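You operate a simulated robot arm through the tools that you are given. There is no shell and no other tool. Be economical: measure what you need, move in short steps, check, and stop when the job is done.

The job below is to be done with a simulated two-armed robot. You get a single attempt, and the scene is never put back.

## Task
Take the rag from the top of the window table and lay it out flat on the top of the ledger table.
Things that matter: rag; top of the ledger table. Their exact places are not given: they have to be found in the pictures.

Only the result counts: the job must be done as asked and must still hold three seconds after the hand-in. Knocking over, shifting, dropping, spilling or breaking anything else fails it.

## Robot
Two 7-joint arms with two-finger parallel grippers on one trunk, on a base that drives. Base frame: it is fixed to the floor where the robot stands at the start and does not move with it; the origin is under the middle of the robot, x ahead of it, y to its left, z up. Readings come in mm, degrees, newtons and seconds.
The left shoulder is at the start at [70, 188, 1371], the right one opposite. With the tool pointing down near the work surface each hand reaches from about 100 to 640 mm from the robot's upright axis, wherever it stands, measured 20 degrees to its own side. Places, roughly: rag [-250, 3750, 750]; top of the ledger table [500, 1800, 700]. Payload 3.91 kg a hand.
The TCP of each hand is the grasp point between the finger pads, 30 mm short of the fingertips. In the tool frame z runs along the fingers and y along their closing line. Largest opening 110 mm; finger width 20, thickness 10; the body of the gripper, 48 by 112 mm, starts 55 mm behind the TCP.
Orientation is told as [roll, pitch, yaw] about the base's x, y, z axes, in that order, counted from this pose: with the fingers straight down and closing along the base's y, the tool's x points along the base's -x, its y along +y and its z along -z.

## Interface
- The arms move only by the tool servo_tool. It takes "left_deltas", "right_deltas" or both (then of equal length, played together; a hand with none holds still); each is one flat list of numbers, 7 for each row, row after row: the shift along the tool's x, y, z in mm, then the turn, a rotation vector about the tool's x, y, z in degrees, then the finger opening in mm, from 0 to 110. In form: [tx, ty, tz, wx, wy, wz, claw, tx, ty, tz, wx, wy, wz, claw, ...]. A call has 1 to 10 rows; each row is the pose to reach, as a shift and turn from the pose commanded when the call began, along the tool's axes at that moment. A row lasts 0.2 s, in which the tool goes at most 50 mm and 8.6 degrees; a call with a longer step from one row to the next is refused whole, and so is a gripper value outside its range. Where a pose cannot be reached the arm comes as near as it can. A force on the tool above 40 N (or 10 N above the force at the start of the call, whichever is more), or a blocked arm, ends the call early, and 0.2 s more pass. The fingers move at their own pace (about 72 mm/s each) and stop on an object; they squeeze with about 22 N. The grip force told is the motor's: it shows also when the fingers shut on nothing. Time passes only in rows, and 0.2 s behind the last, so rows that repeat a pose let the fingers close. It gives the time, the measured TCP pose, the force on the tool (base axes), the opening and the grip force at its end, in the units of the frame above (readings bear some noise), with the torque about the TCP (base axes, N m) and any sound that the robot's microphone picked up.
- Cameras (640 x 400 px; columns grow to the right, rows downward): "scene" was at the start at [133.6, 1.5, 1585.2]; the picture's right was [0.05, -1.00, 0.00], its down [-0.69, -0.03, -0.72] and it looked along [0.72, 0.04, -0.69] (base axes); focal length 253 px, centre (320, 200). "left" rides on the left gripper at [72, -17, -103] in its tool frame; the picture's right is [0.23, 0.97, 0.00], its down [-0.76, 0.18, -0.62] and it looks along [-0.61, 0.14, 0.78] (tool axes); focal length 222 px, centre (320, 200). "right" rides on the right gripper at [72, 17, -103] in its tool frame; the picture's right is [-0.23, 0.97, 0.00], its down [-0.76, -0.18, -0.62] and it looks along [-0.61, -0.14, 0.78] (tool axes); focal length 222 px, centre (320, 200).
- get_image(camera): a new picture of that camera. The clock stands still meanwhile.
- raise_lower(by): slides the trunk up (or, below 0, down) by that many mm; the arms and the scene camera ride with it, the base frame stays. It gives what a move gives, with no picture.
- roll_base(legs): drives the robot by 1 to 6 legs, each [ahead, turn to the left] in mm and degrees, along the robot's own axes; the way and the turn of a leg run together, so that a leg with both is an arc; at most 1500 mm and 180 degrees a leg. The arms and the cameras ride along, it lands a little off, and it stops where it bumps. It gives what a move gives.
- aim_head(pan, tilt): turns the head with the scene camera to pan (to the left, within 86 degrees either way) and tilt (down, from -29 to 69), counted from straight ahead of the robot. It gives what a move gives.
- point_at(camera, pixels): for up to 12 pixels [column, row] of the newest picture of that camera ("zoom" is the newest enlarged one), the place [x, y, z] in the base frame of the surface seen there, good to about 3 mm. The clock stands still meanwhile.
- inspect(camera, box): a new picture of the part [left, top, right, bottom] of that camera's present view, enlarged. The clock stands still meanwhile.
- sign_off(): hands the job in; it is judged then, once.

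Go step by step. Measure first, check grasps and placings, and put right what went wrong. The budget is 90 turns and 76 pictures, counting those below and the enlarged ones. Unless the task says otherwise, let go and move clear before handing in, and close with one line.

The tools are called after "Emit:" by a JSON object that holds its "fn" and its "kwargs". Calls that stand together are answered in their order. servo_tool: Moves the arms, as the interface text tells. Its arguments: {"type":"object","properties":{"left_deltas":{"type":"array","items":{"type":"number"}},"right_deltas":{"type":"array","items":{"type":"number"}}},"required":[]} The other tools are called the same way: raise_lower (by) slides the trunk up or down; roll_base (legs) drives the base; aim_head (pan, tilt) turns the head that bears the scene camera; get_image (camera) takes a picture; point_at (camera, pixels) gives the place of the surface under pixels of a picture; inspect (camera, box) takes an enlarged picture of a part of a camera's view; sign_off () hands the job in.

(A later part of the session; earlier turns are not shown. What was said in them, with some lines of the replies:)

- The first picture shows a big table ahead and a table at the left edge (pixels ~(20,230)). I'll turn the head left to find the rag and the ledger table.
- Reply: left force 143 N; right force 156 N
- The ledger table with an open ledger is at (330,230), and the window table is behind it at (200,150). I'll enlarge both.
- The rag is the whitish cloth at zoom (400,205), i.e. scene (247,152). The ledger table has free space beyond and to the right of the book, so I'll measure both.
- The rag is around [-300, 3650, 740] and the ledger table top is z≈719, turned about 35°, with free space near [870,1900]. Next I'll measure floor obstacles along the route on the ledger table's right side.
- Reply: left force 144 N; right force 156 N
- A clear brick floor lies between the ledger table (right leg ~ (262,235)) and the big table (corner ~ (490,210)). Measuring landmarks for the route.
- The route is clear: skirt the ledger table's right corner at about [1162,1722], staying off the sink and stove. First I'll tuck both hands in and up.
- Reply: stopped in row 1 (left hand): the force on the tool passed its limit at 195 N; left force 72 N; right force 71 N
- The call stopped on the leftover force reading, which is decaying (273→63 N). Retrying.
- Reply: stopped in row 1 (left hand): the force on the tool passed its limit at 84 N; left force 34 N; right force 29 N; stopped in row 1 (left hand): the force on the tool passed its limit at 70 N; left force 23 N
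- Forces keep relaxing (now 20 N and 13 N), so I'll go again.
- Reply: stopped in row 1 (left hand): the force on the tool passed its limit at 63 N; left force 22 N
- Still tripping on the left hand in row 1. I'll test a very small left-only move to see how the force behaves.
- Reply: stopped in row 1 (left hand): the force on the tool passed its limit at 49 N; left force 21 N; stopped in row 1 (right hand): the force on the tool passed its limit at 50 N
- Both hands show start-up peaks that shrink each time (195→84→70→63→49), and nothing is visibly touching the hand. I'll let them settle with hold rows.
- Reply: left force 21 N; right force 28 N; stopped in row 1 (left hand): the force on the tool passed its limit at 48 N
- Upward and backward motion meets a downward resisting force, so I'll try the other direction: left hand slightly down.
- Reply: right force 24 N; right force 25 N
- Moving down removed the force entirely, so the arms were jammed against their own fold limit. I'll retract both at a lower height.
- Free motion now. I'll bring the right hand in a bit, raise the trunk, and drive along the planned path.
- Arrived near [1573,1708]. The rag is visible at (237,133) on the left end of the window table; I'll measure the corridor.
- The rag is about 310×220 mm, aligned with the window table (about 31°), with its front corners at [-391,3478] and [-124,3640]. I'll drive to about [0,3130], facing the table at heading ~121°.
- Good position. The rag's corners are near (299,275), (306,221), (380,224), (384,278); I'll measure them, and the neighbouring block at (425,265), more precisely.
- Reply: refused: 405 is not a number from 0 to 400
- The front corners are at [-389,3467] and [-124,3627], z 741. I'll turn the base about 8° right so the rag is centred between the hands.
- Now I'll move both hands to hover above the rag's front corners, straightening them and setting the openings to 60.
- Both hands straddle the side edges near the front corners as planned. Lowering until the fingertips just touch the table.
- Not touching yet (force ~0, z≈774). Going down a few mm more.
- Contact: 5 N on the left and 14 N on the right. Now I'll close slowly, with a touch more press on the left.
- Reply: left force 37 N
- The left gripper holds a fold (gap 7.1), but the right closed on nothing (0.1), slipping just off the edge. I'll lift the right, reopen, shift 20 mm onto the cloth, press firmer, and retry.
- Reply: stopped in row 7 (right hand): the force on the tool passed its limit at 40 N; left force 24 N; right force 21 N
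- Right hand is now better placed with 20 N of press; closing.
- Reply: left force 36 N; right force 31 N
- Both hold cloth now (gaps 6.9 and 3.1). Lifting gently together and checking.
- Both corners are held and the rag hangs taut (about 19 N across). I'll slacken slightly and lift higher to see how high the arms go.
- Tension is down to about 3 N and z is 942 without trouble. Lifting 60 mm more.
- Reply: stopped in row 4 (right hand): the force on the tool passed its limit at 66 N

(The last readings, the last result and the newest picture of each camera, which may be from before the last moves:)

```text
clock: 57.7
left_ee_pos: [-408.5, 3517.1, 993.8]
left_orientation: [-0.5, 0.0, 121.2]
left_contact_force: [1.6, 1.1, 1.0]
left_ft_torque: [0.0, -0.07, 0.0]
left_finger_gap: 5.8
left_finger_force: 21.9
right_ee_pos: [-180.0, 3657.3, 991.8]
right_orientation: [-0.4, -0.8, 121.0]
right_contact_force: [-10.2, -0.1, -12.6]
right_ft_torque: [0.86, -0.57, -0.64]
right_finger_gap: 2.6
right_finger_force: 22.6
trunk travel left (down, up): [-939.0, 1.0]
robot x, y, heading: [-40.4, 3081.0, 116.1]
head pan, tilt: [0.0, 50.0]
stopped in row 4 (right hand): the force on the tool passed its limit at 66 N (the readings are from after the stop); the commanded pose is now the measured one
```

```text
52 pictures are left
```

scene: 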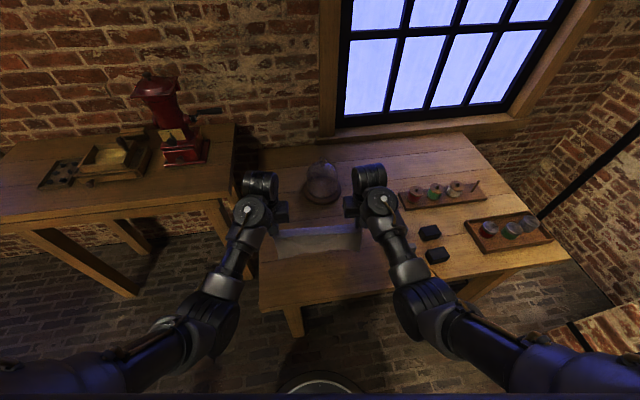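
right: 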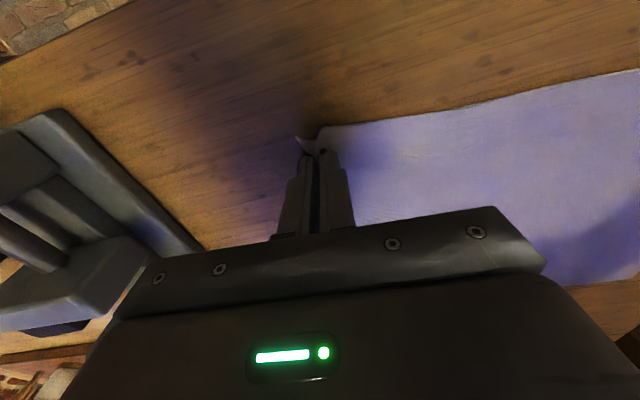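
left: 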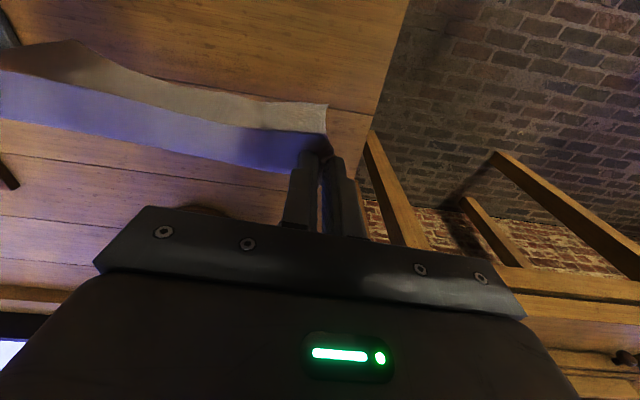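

The right arm is at its height limit (z≈992) and the rag hangs clear. I'll ease off that limit, then back away and reverse along the free corridor.

Emit:
{"fn": "servo_tool", "kwargs": {"left_deltas": [-5, 0, 5, 0, 0, 0, 0, -10, 0, 10, 0, 0, 0, 0], "right_deltas": [-5, 0, 5, 0, 0, 0, 0, -10, 0, 10, 0, 0, 0, 0]}}

Emit:
{"fn": "roll_base", "kwargs": {"legs": [[-250, 0], [0, 60.5], [-1017, 0]]}}

Emit:
{"fn": "aim_head", "kwargs": {"pan": 40, "tilt": 45}}

Emit:
{"fn": "get_image", "kwargs": {"camera": "scene"}}

```text
clock: 58.3
left_ee_pos: [-413.1, 3524.5, 985.0]
left_orientation: [-0.5, -0.1, 121.2]
left_contact_force: [2.6, 1.3, -1.5]
left_ft_torque: [0.03, -0.07, 0.01]
left_finger_gap: 5.9
left_finger_force: 22.2
right_ee_pos: [-184.5, 3666.2, 984.1]
right_orientation: [-0.6, -0.7, 121.1]
right_contact_force: [-1.9, -1.3, -1.4]
right_ft_torque: [-0.06, 0.07, -0.01]
right_finger_gap: 2.4
right_finger_force: 21.9
trunk travel left (down, up): [-939.0, 1.0]
robot x, y, heading: [-41.1, 3078.0, 115.8]
head pan, tilt: [0.0, 50.0]
```

```text
clock: 67.6
left_ee_pos: [506.0, 2690.8, 983.7]
left_orientation: [-0.5, -0.1, -179.0]
left_contact_force: [0.2, 2.8, 0.5]
left_ft_torque: [0.13, -0.01, -0.03]
left_finger_gap: 3.1
left_finger_force: 21.4
right_ee_pos: [496.2, 2960.0, 983.4]
right_orientation: [-0.5, -0.9, -179.0]
right_contact_force: [-0.6, -2.1, 0.5]
right_ft_torque: [-0.11, 0.03, -0.05]
right_finger_gap: 2.7
right_finger_force: 21.9
trunk travel left (down, up): [-939.0, 1.0]
robot x, y, heading: [1079.0, 2792.2, 175.8]
head pan, tilt: [0.0, 50.0]
```

```text
clock: 68.7
left_ee_pos: [504.4, 2691.2, 984.9]
left_orientation: [-0.5, 0.0, -178.9]
left_contact_force: [0.2, 3.1, -0.2]
left_ft_torque: [0.09, 0.0, -0.04]
left_finger_gap: 3.1
left_finger_force: 22.1
right_ee_pos: [497.6, 2958.7, 983.2]
right_orientation: [-0.5, -0.7, -179.0]
right_contact_force: [0.2, -3.9, -0.3]
right_ft_torque: [-0.1, 0.02, -0.02]
right_finger_gap: 2.3
right_finger_force: 22.0
trunk travel left (down, up): [-939.0, 1.0]
robot x, y, heading: [1076.1, 2791.2, 175.8]
head pan, tilt: [40.0, 45.0]
```

```text
51 pictures are left
```

scene: 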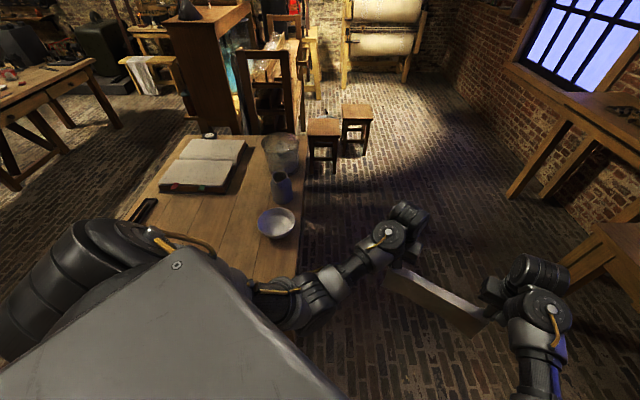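

Still holding (3.1/2.3) at [1076,2791]. I'll measure the ledger table's free area from here: bowl (277,222), tray (143,210), book, edges.

Emit:
{"fn": "point_at", "kwargs": {"camera": "scene", "pixels": [[297, 225], [262, 232], [275, 240], [160, 195], [238, 190], [213, 210], [145, 198], [268, 275], [200, 240], [276, 190], [460, 325], [385, 280]]}}

```text
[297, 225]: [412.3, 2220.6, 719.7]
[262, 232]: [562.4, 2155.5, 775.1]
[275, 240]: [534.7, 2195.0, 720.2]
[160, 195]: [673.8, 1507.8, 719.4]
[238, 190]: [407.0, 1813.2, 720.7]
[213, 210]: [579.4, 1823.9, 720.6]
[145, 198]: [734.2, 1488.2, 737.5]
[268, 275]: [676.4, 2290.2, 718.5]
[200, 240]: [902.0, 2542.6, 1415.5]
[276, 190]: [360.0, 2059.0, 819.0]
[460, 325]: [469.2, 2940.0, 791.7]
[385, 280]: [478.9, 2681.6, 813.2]
```

Next I'll drive to the pre-lay spot off the table's short edge and turn to face it, then check the base's front extent and the alignment.

Emit:
{"fn": "roll_base", "kwargs": {"legs": [[0, -36.5], [-586, 0], [0, 71]]}}

Emit:
{"fn": "aim_head", "kwargs": {"pan": 0, "tilt": 52}}

Emit:
{"fn": "get_image", "kwargs": {"camera": "scene"}}

```text
clock: 76.8
left_ee_pos: [1093.9, 2006.5, 984.9]
left_orientation: [-0.5, 0.0, -144.9]
left_contact_force: [-2.2, 3.1, -0.4]
left_ft_torque: [0.03, 0.02, -0.02]
left_finger_gap: 3.2
left_finger_force: 21.8
right_ee_pos: [936.2, 2222.9, 983.4]
right_orientation: [-0.4, -0.7, -145.1]
right_contact_force: [2.5, -2.6, -0.4]
right_ft_torque: [-0.09, -0.08, -0.05]
right_finger_gap: 2.4
right_finger_force: 22.3
trunk travel left (down, up): [-939.0, 1.0]
robot x, y, heading: [1508.5, 2407.1, -150.3]
head pan, tilt: [40.0, 45.0]
```

```text
clock: 77.9
left_ee_pos: [1093.2, 2004.9, 985.4]
left_orientation: [-0.5, 0.0, -145.0]
left_contact_force: [-1.6, 2.8, 0.1]
left_ft_torque: [0.03, 0.04, -0.01]
left_finger_gap: 3.1
left_finger_force: 22.1
right_ee_pos: [936.3, 2222.3, 983.1]
right_orientation: [-0.5, -0.8, -145.0]
right_contact_force: [2.6, -4.0, -0.3]
right_ft_torque: [-0.04, -0.05, -0.07]
right_finger_gap: 2.6
right_finger_force: 21.7
trunk travel left (down, up): [-939.0, 1.0]
robot x, y, heading: [1511.0, 2412.5, -150.4]
head pan, tilt: [0.0, 52.0]
```

```text
50 pictures are left
```

scene: 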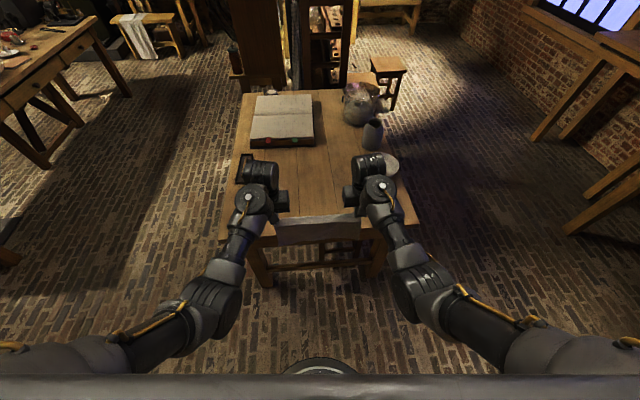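

Good alignment. I'll measure the base ring at (318,368), the table's near edge, its legs, the bowl and the clear area.

Emit:
{"fn": "point_at", "kwargs": {"camera": "scene", "pixels": [[318, 360], [318, 368], [290, 370], [265, 240], [300, 243], [370, 240], [415, 222], [225, 236], [390, 158], [305, 175], [330, 150], [385, 175]]}}

Emit:
{"fn": "inspect", "kwargs": {"camera": "scene", "box": [210, 80, 434, 260]}}

```text
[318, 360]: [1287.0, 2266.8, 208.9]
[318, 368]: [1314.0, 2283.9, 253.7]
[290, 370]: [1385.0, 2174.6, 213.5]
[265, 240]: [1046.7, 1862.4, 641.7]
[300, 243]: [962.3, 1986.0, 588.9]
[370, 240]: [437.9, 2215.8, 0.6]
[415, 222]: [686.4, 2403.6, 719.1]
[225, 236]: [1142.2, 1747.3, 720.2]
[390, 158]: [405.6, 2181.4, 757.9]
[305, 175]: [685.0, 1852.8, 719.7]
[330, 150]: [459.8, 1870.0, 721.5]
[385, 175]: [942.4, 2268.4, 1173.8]
```

```text
2.22 times, centred on (322, 170) of scene
```

zoom: 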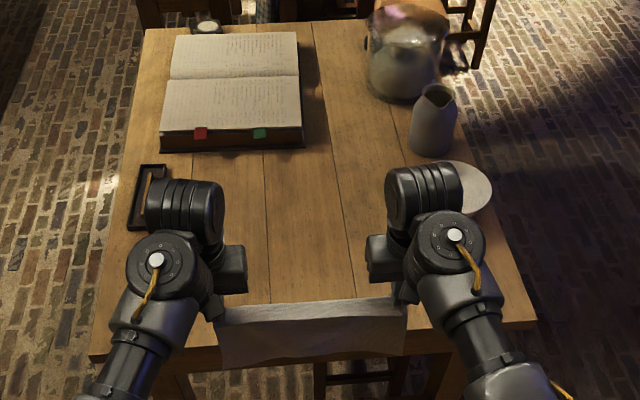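

Emit:
{"fn": "point_at", "kwargs": {"camera": "zoom", "pixels": [[225, 366], [310, 362], [402, 352], [310, 340], [310, 322], [310, 308], [225, 325], [400, 305]]}}

Emit:
{"fn": "inspect", "kwargs": {"camera": "left", "box": [0, 0, 420, 262]}}

```text
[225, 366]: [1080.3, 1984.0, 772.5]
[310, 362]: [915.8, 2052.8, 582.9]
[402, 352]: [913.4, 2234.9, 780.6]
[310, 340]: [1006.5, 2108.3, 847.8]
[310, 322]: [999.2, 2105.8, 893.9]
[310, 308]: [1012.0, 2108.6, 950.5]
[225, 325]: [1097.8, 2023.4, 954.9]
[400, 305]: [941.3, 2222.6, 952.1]
```

```text
1.52 times, centred on (210, 131) of left
```

zoom: 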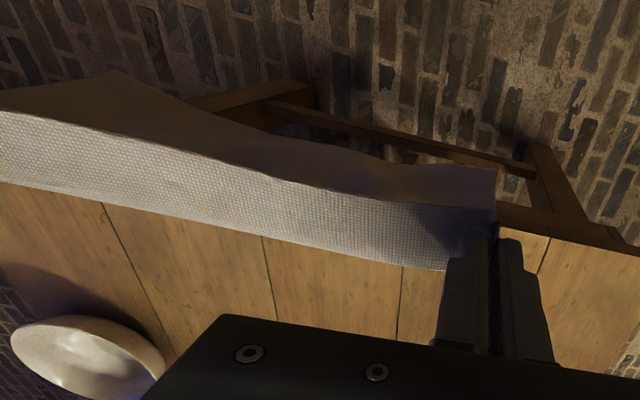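

The rag hangs vertically below the hands (bottom z≈755–775, above the 720 table top), with a short strip on the robot side. The base front is about 270 mm ahead of the axis. I'll drive in so the hands are over the free area, with the base stopping just short of the table edge.

Emit:
{"fn": "roll_base", "kwargs": {"legs": [[0, 8.4], [345, 0], [0, -7.5]]}}

Emit:
{"fn": "get_image", "kwargs": {"camera": "scene"}}

```text
clock: 81.4
left_ee_pos: [816.1, 1787.9, 985.6]
left_orientation: [-0.6, 0.0, -144.7]
left_contact_force: [-1.5, 3.6, -0.4]
left_ft_torque: [0.08, 0.07, 0.03]
left_finger_gap: 2.8
left_finger_force: 21.8
right_ee_pos: [658.3, 2004.7, 982.9]
right_orientation: [-0.5, -0.9, -144.8]
right_contact_force: [1.9, -2.6, 0.2]
right_ft_torque: [-0.11, -0.04, 0.0]
right_finger_gap: 2.3
right_finger_force: 22.3
trunk travel left (down, up): [-939.0, 1.0]
robot x, y, heading: [1236.2, 2195.0, -150.1]
head pan, tilt: [0.0, 52.0]
```

```text
47 pictures are left
```

scene: 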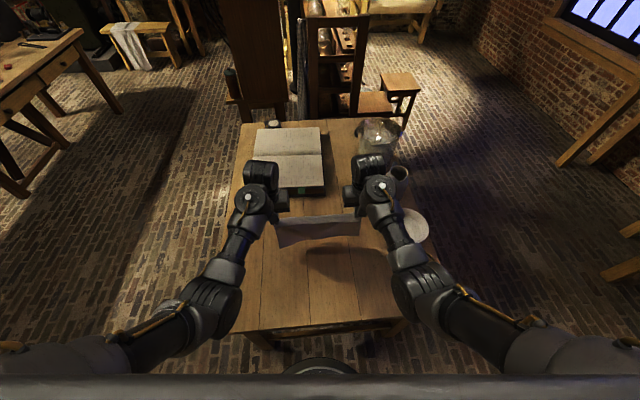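

Hands are centred over the free area (v≈250 mm in from the edge, clear of bowl and book). I'll reach a bit further forward, then lower and pull back diagonally so the rag lays out away from me.

Emit:
{"fn": "roll_base", "kwargs": {"legs": [[20, 0]]}}

Emit:
{"fn": "servo_tool", "kwargs": {"left_deltas": [-12, 0, 0, 0, 0, 0, 0, -24, 0, 5, 0, 0, 0, 0, -35, 0, 12, 0, 0, 0, 0, -35, 0, 12, 0, 0, 0, 0], "right_deltas": [-12, 0, 0, 0, 0, 0, 0, -24, 0, 5, 0, 0, 0, 0, -35, 0, 12, 0, 0, 0, 0, -35, 0, 12, 0, 0, 0, 0]}}

Emit:
{"fn": "servo_tool", "kwargs": {"left_deltas": [10, 0, 10, 0, 0, 0, 0, 20, 0, 20, 0, 0, 0, 0, 31, 0, 30, 0, 0, 0, 0, 42, 0, 40, 0, 0, 0, 0, 53, 0, 50, 0, 0, 0, 0, 64, 0, 60, 0, 0, 0, 0, 75, 0, 70, 0, 0, 0, 0, 86, 0, 80, 0, 0, 0, 0], "right_deltas": [10, 0, 10, 0, 0, 0, 0, 20, 0, 20, 0, 0, 0, 0, 31, 0, 30, 0, 0, 0, 0, 42, 0, 40, 0, 0, 0, 0, 53, 0, 50, 0, 0, 0, 0, 64, 0, 60, 0, 0, 0, 0, 75, 0, 70, 0, 0, 0, 0, 86, 0, 80, 0, 0, 0, 0]}}

Emit:
{"fn": "inspect", "kwargs": {"camera": "scene", "box": [230, 130, 438, 350]}}

Emit:
{"fn": "get_image", "kwargs": {"camera": "left"}}

```text
clock: 82.2
left_ee_pos: [802.1, 1781.5, 987.4]
left_orientation: [-0.6, -0.4, -144.8]
left_contact_force: [-1.7, 3.1, 1.5]
left_ft_torque: [0.08, 0.11, 0.01]
left_finger_gap: 3.0
left_finger_force: 22.0
right_ee_pos: [643.5, 1999.8, 985.9]
right_orientation: [-0.4, -1.2, -144.7]
right_contact_force: [2.3, -2.1, -0.5]
right_ft_torque: [-0.07, -0.02, 0.01]
right_finger_gap: 2.2
right_finger_force: 21.8
trunk travel left (down, up): [-939.0, 1.0]
robot x, y, heading: [1217.5, 2187.9, -150.4]
head pan, tilt: [0.0, 52.0]
```

```text
clock: 83.2
left_ee_pos: [769.3, 1759.2, 973.5]
left_orientation: [-0.4, 0.0, -144.8]
left_contact_force: [-1.5, 2.7, 0.6]
left_ft_torque: [0.03, 0.07, -0.02]
left_finger_gap: 3.0
left_finger_force: 21.6
right_ee_pos: [612.6, 1976.1, 974.3]
right_orientation: [-0.4, -0.8, -144.8]
right_contact_force: [1.8, -1.7, 0.0]
right_ft_torque: [-0.06, -0.04, -0.02]
right_finger_gap: 2.5
right_finger_force: 22.3
trunk travel left (down, up): [-939.0, 1.0]
robot x, y, heading: [1215.9, 2180.2, -150.4]
head pan, tilt: [0.0, 52.0]
```

```text
clock: 85.0
left_ee_pos: [839.8, 1810.0, 894.3]
left_orientation: [-0.5, -0.1, -144.8]
left_contact_force: [-2.2, 2.9, -0.4]
left_ft_torque: [0.07, 0.1, -0.04]
left_finger_gap: 3.0
left_finger_force: 22.0
right_ee_pos: [680.7, 2025.8, 893.9]
right_orientation: [-0.4, -1.0, -144.9]
right_contact_force: [2.5, -3.5, -0.1]
right_ft_torque: [-0.11, -0.05, 0.01]
right_finger_gap: 2.6
right_finger_force: 21.9
trunk travel left (down, up): [-939.0, 1.0]
robot x, y, heading: [1214.0, 2185.3, -149.9]
head pan, tilt: [0.0, 52.0]
```

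```text
1.82 times, centred on (334, 240) of scene
```

zoom: 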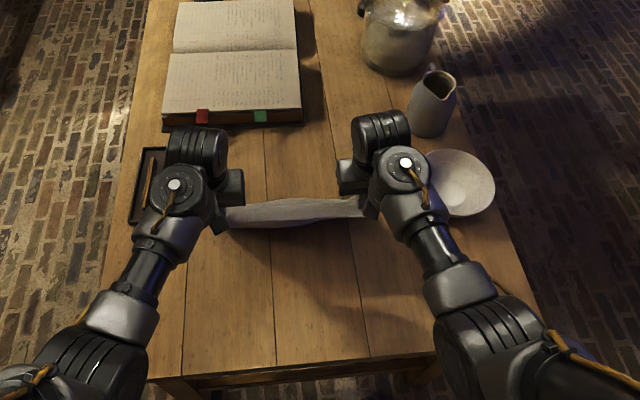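

```text
45 pictures are left
```

left: 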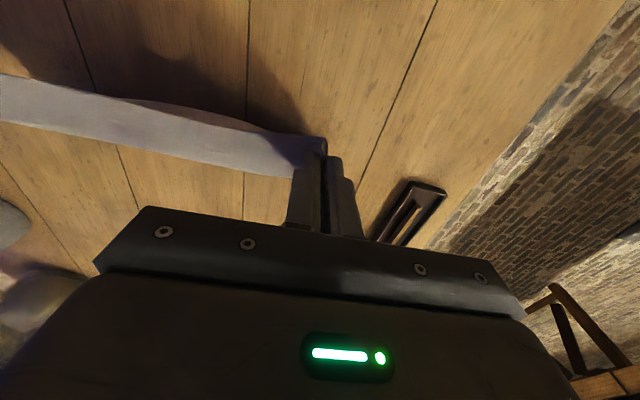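

I need to see where the body of the rag is lying; measuring points along the visible cloth band.

Emit:
{"fn": "point_at", "kwargs": {"camera": "zoom", "pixels": [[290, 196], [290, 202], [290, 208], [290, 214], [290, 220], [290, 226], [240, 210], [240, 222], [340, 205], [340, 215]]}}

Emit:
{"fn": "point_at", "kwargs": {"camera": "left", "pixels": [[150, 150], [150, 140], [150, 130], [150, 120], [150, 110], [150, 104], [150, 98], [250, 160], [250, 145], [250, 130], [40, 110], [40, 90]]}}

```text
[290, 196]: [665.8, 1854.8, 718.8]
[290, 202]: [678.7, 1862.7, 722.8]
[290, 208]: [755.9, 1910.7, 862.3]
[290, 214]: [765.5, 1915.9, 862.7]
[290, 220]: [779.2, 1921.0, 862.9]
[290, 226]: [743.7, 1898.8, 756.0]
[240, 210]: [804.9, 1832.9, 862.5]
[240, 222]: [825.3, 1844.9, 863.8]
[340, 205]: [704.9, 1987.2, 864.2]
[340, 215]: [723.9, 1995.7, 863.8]
```

```text
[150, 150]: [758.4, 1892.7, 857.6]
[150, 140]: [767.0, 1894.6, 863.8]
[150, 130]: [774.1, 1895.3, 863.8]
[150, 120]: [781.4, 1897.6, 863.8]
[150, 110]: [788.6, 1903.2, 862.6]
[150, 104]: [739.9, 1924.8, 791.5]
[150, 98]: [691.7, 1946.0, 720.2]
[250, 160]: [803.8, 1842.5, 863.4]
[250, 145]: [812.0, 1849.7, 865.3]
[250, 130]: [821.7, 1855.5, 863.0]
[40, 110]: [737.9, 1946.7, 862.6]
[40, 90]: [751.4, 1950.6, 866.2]
```

The strip on the robot side stays horizontal (z 863), and the lower body is touching down ahead of the hands (z≈722 at [679,1863]), as intended. Continuing the diagonal lay-down.

Emit:
{"fn": "servo_tool", "kwargs": {"left_deltas": [15, 0, 14, 0, 0, 0, 0, 30, 0, 28, 0, 0, 0, 0, 45, 0, 42, 0, 0, 0, 0, 60, 0, 56, 0, 0, 0, 0, 75, 0, 70, 0, 0, 0, 0, 90, 0, 84, 0, 0, 0, 0, 105, 0, 98, 0, 0, 0, 0], "right_deltas": [15, 0, 14, 0, 0, 0, 0, 30, 0, 28, 0, 0, 0, 0, 45, 0, 42, 0, 0, 0, 0, 60, 0, 56, 0, 0, 0, 0, 75, 0, 70, 0, 0, 0, 0, 90, 0, 84, 0, 0, 0, 0, 105, 0, 98, 0, 0, 0, 0]}}

Emit:
{"fn": "inspect", "kwargs": {"camera": "scene", "box": [230, 180, 438, 350]}}

```text
clock: 86.6
left_ee_pos: [928.8, 1872.1, 794.9]
left_orientation: [-0.5, -0.1, -144.8]
left_contact_force: [-3.9, 4.8, 0.5]
left_ft_torque: [0.14, 0.12, -0.02]
left_finger_gap: 2.9
left_finger_force: 21.7
right_ee_pos: [763.7, 2086.0, 792.6]
right_orientation: [-0.4, -0.9, -144.8]
right_contact_force: [4.0, -3.6, -0.8]
right_ft_torque: [-0.09, -0.14, -0.02]
right_finger_gap: 2.5
right_finger_force: 21.7
trunk travel left (down, up): [-939.0, 1.0]
robot x, y, heading: [1214.1, 2184.4, -150.2]
head pan, tilt: [0.0, 52.0]
```

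```text
2.35 times, centred on (334, 265) of scene
```

zoom: 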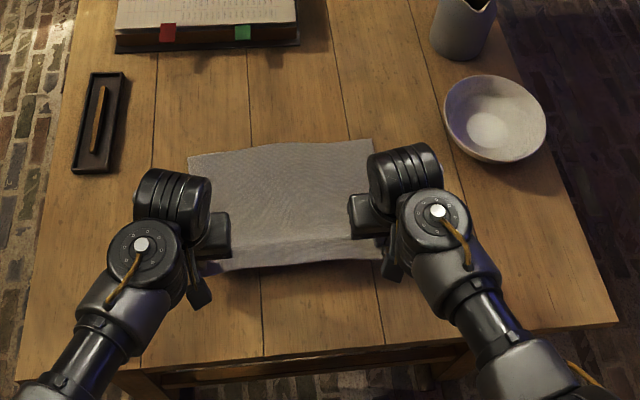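

The rag is laying out smoothly ahead of the hands. Lowering the last ~40 mm with a matching pull back.

Emit:
{"fn": "servo_tool", "kwargs": {"left_deltas": [10, 0, 10, 0, 0, 0, 0, 20, 0, 20, 0, 0, 0, 0, 30, 0, 30, 0, 0, 0, 0, 38, 0, 37, 0, 0, 0, 0, 42, 0, 41, 0, 0, 0, 0, 42, 0, 42, 0, 0, 0, 0], "right_deltas": [10, 0, 10, 0, 0, 0, 0, 20, 0, 20, 0, 0, 0, 0, 30, 0, 30, 0, 0, 0, 0, 38, 0, 37, 0, 0, 0, 0, 42, 0, 40, 0, 0, 0, 0, 42, 0, 41, 0, 0, 0, 0]}}

Emit:
{"fn": "inspect", "kwargs": {"camera": "scene", "box": [230, 180, 438, 350]}}

Emit:
{"fn": "get_image", "kwargs": {"camera": "left"}}

```text
clock: 88.0
left_ee_pos: [960.3, 1896.6, 752.2]
left_orientation: [-0.5, -0.2, -144.7]
left_contact_force: [-4.3, 4.1, 3.3]
left_ft_torque: [0.12, 0.16, -0.01]
left_finger_gap: 2.9
left_finger_force: 22.0
right_ee_pos: [799.1, 2112.2, 750.8]
right_orientation: [-0.5, -1.0, -144.9]
right_contact_force: [1.9, -2.4, 11.8]
right_ft_torque: [-0.13, -0.16, -0.06]
right_finger_gap: 2.4
right_finger_force: 22.3
trunk travel left (down, up): [-939.0, 1.0]
robot x, y, heading: [1213.7, 2187.3, -150.3]
head pan, tilt: [0.0, 52.0]
```

```text
2.35 times, centred on (334, 265) of scene
```

zoom: 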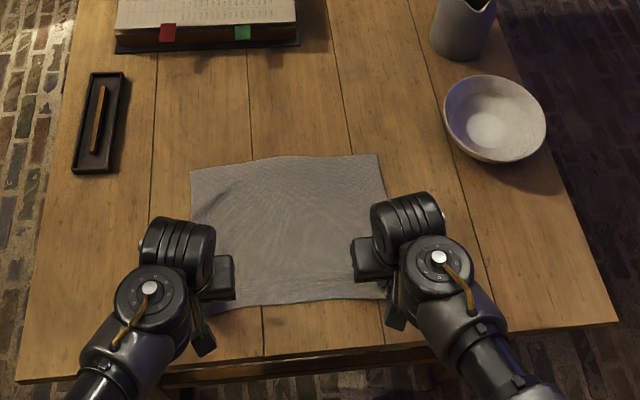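

```text
42 pictures are left
```

left: 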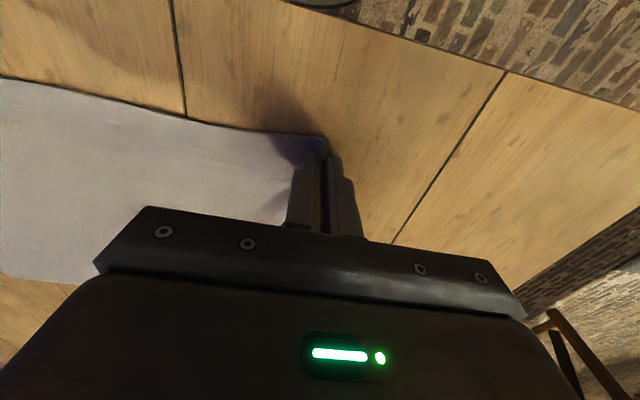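

The rag lies flat with its strip extended towards me. I'll give a small tensioning pull, open slightly, and lift straight off.

Emit:
{"fn": "servo_tool", "kwargs": {"left_deltas": [3, 2, 0, 0, 0, 0, 0, 7, 3, 0, 0, 0, 0, 0, 7, 3, -1, 0, 0, 0, 0, 7, 3, -1, 0, 0, 0, 8, 7, 3, -1, 0, 0, 0, 16, 7, 3, -1, 0, 0, 0, 16, 7, 3, -15, 0, 0, 0, 16, 7, 3, -40, 0, 0, 0, 16, 7, 3, -80, 0, 0, 0, 16, 7, 3, -110, 0, 0, 0, 16], "right_deltas": [3, -2, 0, 0, 0, 0, 0, 7, -3, 0, 0, 0, 0, 0, 7, -3, -2, 0, 0, 0, 0, 7, -3, -2, 0, 0, 0, 8, 7, -3, -2, 0, 0, 0, 16, 7, -3, -2, 0, 0, 0, 16, 7, -3, -15, 0, 0, 0, 16, 7, -3, -40, 0, 0, 0, 16, 7, -3, -80, 0, 0, 0, 16, 7, -3, -110, 0, 0, 0, 16]}}

Emit:
{"fn": "inspect", "kwargs": {"camera": "scene", "box": [230, 180, 438, 350]}}

```text
clock: 90.2
left_ee_pos: [968.4, 1895.0, 864.1]
left_orientation: [-0.5, 0.0, -144.7]
left_contact_force: [-0.1, -1.0, 0.3]
left_ft_torque: [-0.02, -0.01, 0.03]
left_finger_gap: 16.1
left_finger_force: 0.0
right_ee_pos: [804.6, 2119.3, 860.6]
right_orientation: [-0.5, -0.9, -144.8]
right_contact_force: [0.7, 0.5, -0.5]
right_ft_torque: [-0.03, 0.01, 0.01]
right_finger_gap: 16.0
right_finger_force: 0.1
trunk travel left (down, up): [-939.0, 1.0]
robot x, y, heading: [1212.9, 2183.7, -150.3]
head pan, tilt: [0.0, 52.0]
```

```text
2.35 times, centred on (334, 265) of scene
```

zoom: 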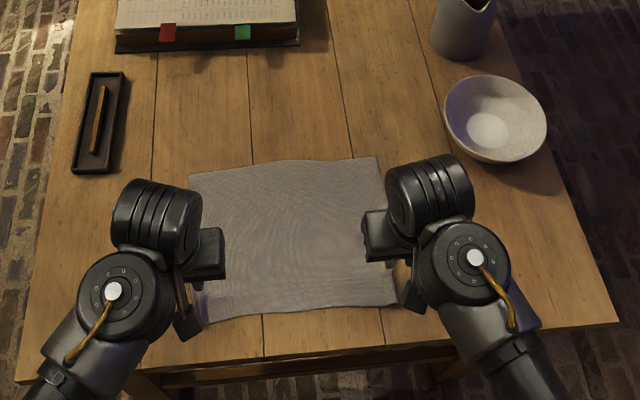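

Both hands are free and the rag stayed put. I'll back the base away and check the result in full view.

Emit:
{"fn": "roll_base", "kwargs": {"legs": [[-300, 0]]}}

Emit:
{"fn": "aim_head", "kwargs": {"pan": 0, "tilt": 42}}

Emit:
{"fn": "inspect", "kwargs": {"camera": "scene", "box": [220, 100, 444, 260]}}

```text
clock: 92.3
left_ee_pos: [1231.0, 2046.5, 864.2]
left_orientation: [-0.5, 0.0, -145.1]
left_contact_force: [-0.6, -0.2, 0.0]
left_ft_torque: [0.0, 0.0, 0.02]
left_finger_gap: 16.1
left_finger_force: 0.0
right_ee_pos: [1068.4, 2272.2, 860.7]
right_orientation: [-0.4, -0.7, -145.1]
right_contact_force: [0.0, 0.4, -0.2]
right_ft_torque: [0.0, -0.04, 0.01]
right_finger_gap: 15.8
right_finger_force: 0.1
trunk travel left (down, up): [-939.0, 1.0]
robot x, y, heading: [1480.9, 2332.8, -150.5]
head pan, tilt: [0.0, 52.0]
```

```text
clock: 93.0
left_ee_pos: [1232.4, 2047.9, 864.6]
left_orientation: [-0.6, -0.1, -145.0]
left_contact_force: [0.5, -0.3, 0.0]
left_ft_torque: [0.02, 0.0, 0.0]
left_finger_gap: 15.9
left_finger_force: 0.0
right_ee_pos: [1069.9, 2273.0, 862.1]
right_orientation: [-0.5, -0.9, -145.2]
right_contact_force: [-0.1, 0.0, -0.3]
right_ft_torque: [0.02, 0.03, -0.01]
right_finger_gap: 16.1
right_finger_force: 0.1
trunk travel left (down, up): [-939.0, 1.0]
robot x, y, heading: [1479.0, 2338.7, -150.7]
head pan, tilt: [0.0, 42.0]
```

```text
2.50 times, centred on (332, 180) of scene
```

zoom: 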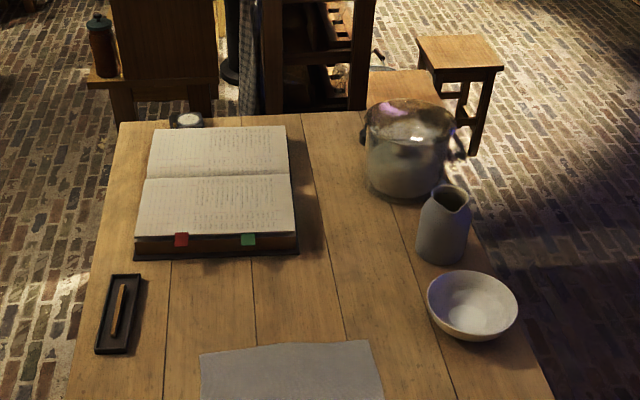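

Emit:
{"fn": "inspect", "kwargs": {"camera": "scene", "box": [250, 210, 410, 310]}}

Emit:
{"fn": "point_at", "kwargs": {"camera": "zoom", "pixels": [[180, 113], [450, 100], [320, 105], [170, 200], [320, 200], [470, 190], [320, 150], [220, 130], [430, 130], [250, 180], [400, 180], [320, 225]]}}

```text
4.00 times, centred on (330, 260) of scene
```

zoom: 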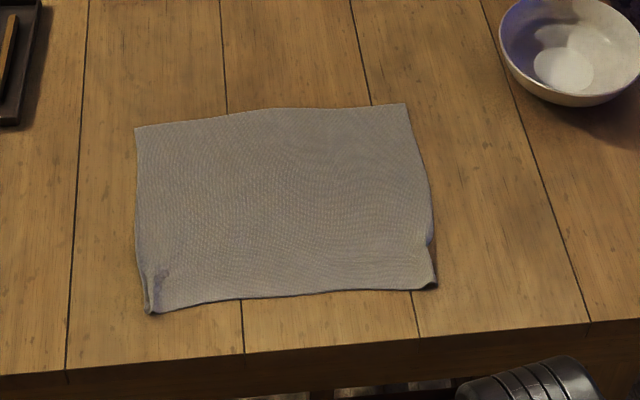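

```text
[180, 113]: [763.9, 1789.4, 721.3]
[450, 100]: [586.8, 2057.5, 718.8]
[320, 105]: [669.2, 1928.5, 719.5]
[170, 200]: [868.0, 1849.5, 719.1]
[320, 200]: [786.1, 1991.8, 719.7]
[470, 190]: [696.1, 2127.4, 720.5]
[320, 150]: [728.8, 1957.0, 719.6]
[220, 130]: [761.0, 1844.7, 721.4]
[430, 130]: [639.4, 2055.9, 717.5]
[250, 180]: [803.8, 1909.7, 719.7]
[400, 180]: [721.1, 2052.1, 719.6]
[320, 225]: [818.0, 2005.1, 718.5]
```

The rag is flat within a few mm, with small pinch creases at the near corners (152,290) and (430,260). Looking closer and measuring the outline.

Emit:
{"fn": "point_at", "kwargs": {"camera": "zoom", "pixels": [[137, 130], [403, 107], [153, 308], [433, 284], [155, 285], [150, 265], [428, 240], [430, 255], [165, 280], [420, 270]]}}

Emit:
{"fn": "inspect", "kwargs": {"camera": "scene", "box": [270, 255, 320, 295]}}

Emit:
{"fn": "inspect", "kwargs": {"camera": "scene", "box": [335, 250, 385, 290]}}

```text
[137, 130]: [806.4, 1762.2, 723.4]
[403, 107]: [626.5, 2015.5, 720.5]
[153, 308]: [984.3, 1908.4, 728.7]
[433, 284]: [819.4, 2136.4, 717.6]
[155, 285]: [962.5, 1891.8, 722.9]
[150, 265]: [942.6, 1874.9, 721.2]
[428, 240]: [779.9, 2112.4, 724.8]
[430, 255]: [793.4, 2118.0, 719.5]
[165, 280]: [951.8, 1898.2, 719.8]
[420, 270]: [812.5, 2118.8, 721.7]
```

```text
10.00 times, centred on (295, 275) of scene
```

zoom: 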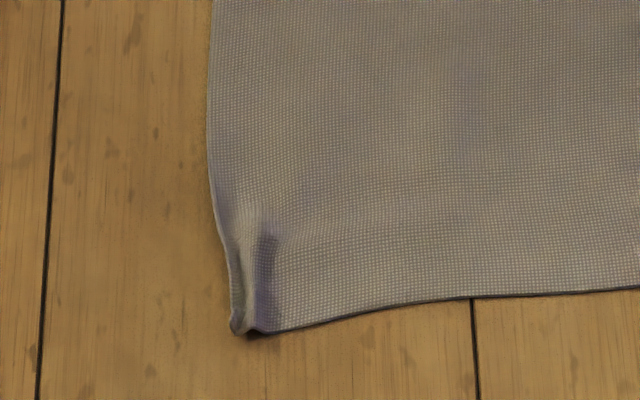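

```text
10.00 times, centred on (360, 270) of scene
```

zoom: 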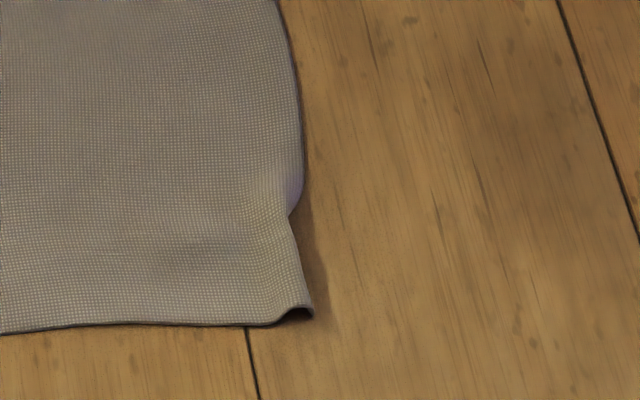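

The rag covers about 311 mm on its far edge, 281 mm on its near edge and 225 mm deep. It lies within a few mm of the table top, with only tiny corner creases, and nothing else on the table has moved. Both hands are clear, so I'm handing in.

Emit:
{"fn": "sign_off", "kwargs": {}}

```text
The job is handed in.
```

The rag now lies flat on the free end of the ledger table, with about 15 mm of cloth creased at each near corner. Both grippers have let go and are clear, and I saw nothing else moved or knocked over.
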